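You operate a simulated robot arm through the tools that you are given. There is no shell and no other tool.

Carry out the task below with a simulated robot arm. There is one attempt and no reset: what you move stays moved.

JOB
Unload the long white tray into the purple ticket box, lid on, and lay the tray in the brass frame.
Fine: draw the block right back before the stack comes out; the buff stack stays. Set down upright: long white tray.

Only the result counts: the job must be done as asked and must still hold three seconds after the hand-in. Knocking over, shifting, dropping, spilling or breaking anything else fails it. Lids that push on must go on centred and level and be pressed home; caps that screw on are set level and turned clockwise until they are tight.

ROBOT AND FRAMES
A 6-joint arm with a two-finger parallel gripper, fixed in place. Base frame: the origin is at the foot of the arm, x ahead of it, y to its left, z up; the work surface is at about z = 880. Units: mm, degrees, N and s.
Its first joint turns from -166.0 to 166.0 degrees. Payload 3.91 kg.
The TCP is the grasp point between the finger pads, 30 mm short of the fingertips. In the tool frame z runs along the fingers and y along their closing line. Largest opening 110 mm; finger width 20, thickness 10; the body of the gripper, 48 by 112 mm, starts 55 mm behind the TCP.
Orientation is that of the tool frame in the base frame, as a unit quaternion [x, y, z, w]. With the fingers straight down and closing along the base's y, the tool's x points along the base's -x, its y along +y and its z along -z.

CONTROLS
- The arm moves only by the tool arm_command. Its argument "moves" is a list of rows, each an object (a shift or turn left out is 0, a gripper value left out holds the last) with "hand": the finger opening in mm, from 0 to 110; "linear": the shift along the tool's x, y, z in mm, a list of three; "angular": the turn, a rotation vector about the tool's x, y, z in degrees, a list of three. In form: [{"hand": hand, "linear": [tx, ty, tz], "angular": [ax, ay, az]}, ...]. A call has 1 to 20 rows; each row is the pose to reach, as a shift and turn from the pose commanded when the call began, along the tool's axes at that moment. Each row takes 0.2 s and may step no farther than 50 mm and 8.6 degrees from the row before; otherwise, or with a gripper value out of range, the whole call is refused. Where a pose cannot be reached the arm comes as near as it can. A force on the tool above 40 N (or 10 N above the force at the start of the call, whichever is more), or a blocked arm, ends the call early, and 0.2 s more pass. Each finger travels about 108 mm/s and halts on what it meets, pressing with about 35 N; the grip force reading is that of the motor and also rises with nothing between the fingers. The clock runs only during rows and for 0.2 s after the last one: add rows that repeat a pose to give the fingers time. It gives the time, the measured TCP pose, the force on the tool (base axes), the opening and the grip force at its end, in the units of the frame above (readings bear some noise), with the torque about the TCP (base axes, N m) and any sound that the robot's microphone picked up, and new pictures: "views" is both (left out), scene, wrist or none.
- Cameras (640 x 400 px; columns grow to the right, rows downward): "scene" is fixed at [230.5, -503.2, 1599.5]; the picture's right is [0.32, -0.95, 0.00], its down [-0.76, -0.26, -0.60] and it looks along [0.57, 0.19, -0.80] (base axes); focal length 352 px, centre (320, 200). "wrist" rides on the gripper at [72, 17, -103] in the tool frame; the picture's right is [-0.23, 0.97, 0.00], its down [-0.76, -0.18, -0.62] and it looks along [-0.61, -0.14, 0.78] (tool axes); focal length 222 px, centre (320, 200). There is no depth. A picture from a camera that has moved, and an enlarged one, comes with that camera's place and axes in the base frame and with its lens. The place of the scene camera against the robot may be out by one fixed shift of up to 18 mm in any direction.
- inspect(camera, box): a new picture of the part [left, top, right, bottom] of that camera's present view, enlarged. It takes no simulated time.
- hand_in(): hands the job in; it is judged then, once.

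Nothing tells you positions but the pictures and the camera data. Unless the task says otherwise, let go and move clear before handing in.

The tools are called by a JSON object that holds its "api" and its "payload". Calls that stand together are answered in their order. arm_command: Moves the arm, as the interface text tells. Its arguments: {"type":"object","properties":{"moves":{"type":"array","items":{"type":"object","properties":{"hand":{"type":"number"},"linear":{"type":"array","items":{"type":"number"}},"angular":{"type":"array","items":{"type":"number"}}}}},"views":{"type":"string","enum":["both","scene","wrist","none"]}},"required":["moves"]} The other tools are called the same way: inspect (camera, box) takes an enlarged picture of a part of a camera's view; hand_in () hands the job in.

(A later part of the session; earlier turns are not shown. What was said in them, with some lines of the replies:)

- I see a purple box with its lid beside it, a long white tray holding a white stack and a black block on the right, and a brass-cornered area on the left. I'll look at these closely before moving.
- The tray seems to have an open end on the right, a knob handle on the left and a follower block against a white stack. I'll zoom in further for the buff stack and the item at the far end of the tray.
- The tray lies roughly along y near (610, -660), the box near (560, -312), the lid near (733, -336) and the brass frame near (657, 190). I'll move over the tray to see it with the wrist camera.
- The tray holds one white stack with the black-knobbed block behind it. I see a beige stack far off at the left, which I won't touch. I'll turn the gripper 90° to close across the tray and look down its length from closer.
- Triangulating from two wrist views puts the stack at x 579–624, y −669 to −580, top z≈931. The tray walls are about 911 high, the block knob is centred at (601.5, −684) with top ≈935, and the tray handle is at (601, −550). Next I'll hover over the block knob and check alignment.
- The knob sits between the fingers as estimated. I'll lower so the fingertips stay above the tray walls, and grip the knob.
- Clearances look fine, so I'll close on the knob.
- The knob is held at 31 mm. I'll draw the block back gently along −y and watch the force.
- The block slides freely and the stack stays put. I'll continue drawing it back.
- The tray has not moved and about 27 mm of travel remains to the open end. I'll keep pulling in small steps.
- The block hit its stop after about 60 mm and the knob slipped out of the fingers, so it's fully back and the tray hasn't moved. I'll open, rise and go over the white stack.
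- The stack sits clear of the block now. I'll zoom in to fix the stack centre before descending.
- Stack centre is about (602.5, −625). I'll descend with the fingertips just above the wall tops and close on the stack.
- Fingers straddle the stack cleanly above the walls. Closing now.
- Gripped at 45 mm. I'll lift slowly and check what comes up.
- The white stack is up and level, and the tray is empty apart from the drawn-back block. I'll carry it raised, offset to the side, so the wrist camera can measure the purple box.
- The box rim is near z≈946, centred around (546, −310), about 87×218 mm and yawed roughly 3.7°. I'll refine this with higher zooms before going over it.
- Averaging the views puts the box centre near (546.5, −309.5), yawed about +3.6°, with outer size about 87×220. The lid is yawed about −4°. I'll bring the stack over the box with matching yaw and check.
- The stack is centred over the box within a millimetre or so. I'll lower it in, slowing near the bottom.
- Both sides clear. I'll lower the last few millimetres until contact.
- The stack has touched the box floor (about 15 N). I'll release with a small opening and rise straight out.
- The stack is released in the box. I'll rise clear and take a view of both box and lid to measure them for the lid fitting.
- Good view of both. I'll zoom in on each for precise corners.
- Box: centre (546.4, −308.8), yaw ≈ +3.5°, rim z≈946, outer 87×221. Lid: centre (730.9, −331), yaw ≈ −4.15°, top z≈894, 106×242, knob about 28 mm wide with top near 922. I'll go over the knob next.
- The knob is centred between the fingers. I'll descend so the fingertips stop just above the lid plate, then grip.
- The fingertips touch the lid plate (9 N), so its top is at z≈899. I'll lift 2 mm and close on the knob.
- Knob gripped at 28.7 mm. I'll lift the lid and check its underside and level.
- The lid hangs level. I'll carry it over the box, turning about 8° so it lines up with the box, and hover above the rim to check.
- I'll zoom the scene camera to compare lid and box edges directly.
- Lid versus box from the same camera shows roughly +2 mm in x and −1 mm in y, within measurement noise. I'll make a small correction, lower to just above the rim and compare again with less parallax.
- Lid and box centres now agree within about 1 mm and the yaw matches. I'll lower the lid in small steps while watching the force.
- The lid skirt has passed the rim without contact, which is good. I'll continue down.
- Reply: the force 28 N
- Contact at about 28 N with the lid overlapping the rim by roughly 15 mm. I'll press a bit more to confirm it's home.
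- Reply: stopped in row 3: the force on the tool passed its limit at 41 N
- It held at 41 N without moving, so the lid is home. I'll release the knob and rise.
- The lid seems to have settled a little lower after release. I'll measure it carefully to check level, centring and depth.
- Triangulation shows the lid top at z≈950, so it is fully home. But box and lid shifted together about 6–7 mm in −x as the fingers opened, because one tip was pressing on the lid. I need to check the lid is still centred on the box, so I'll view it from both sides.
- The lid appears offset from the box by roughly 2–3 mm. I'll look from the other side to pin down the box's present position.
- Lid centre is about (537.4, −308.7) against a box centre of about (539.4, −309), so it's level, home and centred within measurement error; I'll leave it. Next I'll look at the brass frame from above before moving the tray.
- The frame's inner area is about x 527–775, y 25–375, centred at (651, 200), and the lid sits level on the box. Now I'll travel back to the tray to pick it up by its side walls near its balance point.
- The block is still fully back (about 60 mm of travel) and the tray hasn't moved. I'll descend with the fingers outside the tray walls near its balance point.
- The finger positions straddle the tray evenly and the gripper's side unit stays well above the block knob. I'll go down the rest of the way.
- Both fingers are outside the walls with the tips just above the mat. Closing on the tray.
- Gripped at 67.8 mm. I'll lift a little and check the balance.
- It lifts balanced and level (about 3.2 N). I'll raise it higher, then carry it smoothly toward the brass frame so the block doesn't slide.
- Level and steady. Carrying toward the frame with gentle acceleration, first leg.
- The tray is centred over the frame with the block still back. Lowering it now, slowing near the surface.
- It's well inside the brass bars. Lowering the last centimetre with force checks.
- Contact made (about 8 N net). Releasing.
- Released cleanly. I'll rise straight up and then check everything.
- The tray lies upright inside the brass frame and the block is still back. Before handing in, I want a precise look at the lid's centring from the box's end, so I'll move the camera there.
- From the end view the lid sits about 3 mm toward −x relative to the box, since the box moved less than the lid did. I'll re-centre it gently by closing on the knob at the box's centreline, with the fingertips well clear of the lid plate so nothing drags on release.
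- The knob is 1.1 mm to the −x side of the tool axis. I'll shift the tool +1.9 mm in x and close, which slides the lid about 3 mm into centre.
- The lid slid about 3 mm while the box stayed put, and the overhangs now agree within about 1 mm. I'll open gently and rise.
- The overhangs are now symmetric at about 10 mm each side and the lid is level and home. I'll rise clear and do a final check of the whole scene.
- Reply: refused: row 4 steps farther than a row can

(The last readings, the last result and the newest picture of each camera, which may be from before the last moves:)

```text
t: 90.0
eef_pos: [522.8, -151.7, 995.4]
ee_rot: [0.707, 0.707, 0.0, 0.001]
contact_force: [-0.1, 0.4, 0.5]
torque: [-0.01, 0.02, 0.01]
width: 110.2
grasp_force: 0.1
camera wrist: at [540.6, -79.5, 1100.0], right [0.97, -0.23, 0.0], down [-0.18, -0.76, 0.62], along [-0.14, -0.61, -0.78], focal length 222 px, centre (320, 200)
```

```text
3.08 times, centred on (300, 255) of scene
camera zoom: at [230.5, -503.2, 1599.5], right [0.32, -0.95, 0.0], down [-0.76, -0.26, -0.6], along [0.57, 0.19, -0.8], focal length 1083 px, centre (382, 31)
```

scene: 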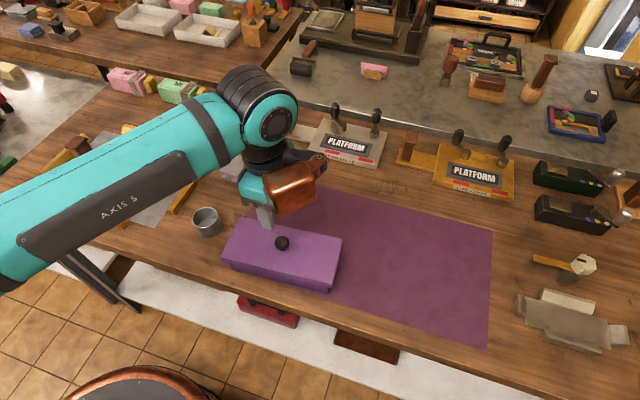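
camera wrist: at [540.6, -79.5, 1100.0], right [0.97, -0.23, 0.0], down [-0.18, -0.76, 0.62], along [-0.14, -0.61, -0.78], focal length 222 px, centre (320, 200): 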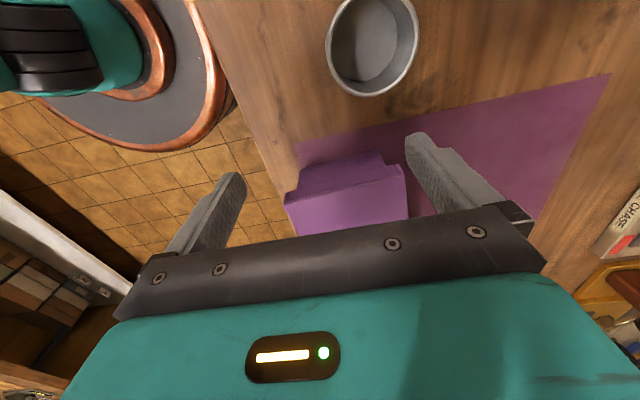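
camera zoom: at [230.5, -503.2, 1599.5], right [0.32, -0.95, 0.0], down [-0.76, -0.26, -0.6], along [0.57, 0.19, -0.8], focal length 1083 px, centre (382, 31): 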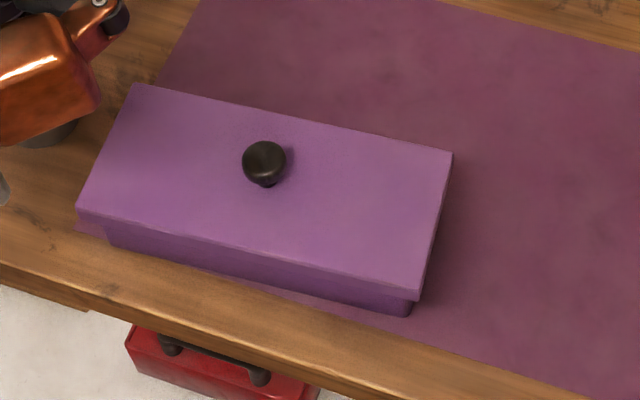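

The move was refused because one row stepped too far; nothing moved, and the lid still sits evenly. I'll rise with smaller steps and retreat high above the table.

{"api": "arm_command", "payload": {"moves": [{"linear": [0, 0, -35]}, {"linear": [0, 0, -75]}, {"linear": [0, 0, -115]}, {"linear": [0, 0, -155]}, {"linear": [0, 0, -195]}, {"linear": [0, -25, -225]}, {"linear": [0, -55, -245]}, {"linear": [0, -90, -250]}, {"linear": [0, -130, -250]}, {"linear": [0, -160, -250]}, {"linear": [0, -160, -250]}]}}

{"api": "inspect", "payload": {"camera": "scene", "box": [20, 80, 240, 240]}}

{"api": "inspect", "payload": {"camera": "scene", "box": [200, 150, 540, 340]}}

```text
t: 92.4
eef_pos: [362.6, -151.0, 1246.9]
ee_rot: [0.707, 0.707, 0.0, 0.001]
contact_force: [-0.4, 0.8, 0.8]
torque: [0.0, 0.02, 0.01]
width: 109.8
grasp_force: 0.2
camera wrist: at [381.0, -79.3, 1350.6], right [0.97, -0.23, 0.0], down [-0.18, -0.76, 0.62], along [-0.14, -0.61, -0.78], focal length 222 px, centre (320, 200)
```

scene: 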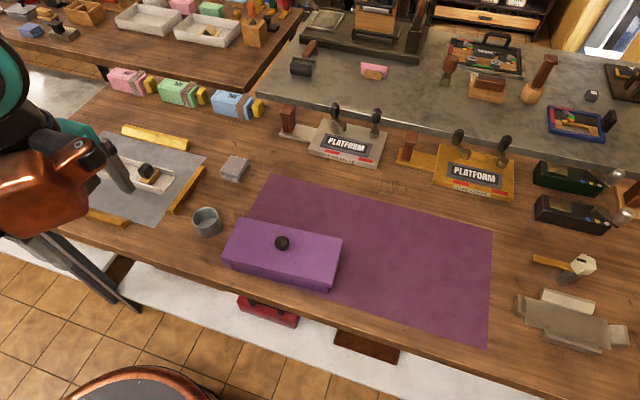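
wrist: 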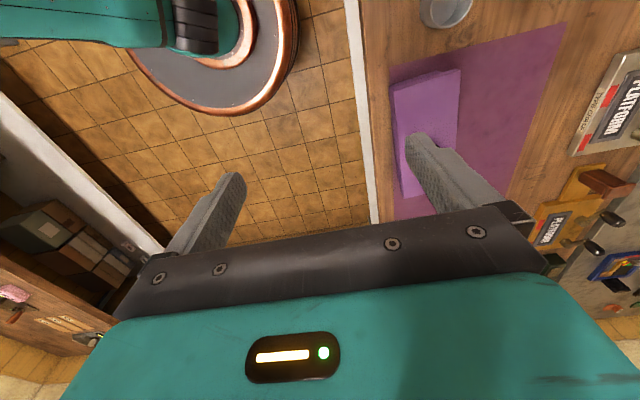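

```text
2.50 times, centred on (130, 160) of scene
camera zoom: at [230.5, -503.2, 1599.5], right [0.32, -0.95, 0.0], down [-0.76, -0.26, -0.6], along [0.57, 0.19, -0.8], focal length 880 px, centre (795, 300)
```

zoom: 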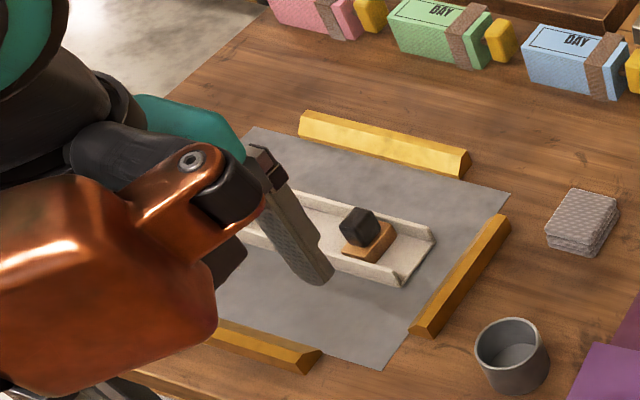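

```text
1.88 times, centred on (370, 245) of scene
camera zoom: at [230.5, -503.2, 1599.5], right [0.32, -0.95, 0.0], down [-0.76, -0.26, -0.6], along [0.57, 0.19, -0.8], focal length 662 px, centre (226, 115)
```

zoom: 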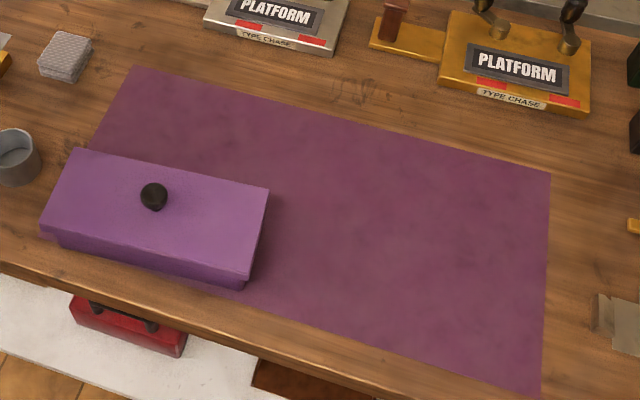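

The white stack is in the purple box with the lid centred and home, and the tray lies upright inside the brass frame with its block drawn back. Nothing else has moved and the gripper is clear, so I'm handing in.

{"api": "hand_in", "payload": {}}

```text
The job is handed in.
```

The job is handed in: the white stack is in the purple ticket box with the lid on. The long white tray lies upright in the brass frame. No result has come back from the judging yet.

- **Block:** I drew it back about 60 mm until it stopped, and only then lifted the stack out. It was still back after the tray was set down.
- **Lid:** I pressed it down until it stopped moving, at about 41 N. When I let go, a fingertip dragged the lid about 8 mm towards the robot, and the box about 5 mm with it. I then slid the lid back, and it looked centred to within about 1 mm. I didn't press it again after that, but it looked level and fully down.
- **Tray:** it is near the middle of the brass frame, well inside the bars.
- **Buff stack:** I took this to be a beige stack at the far left of the scene, and I didn't touch it. I saw no sign that anything else had moved.
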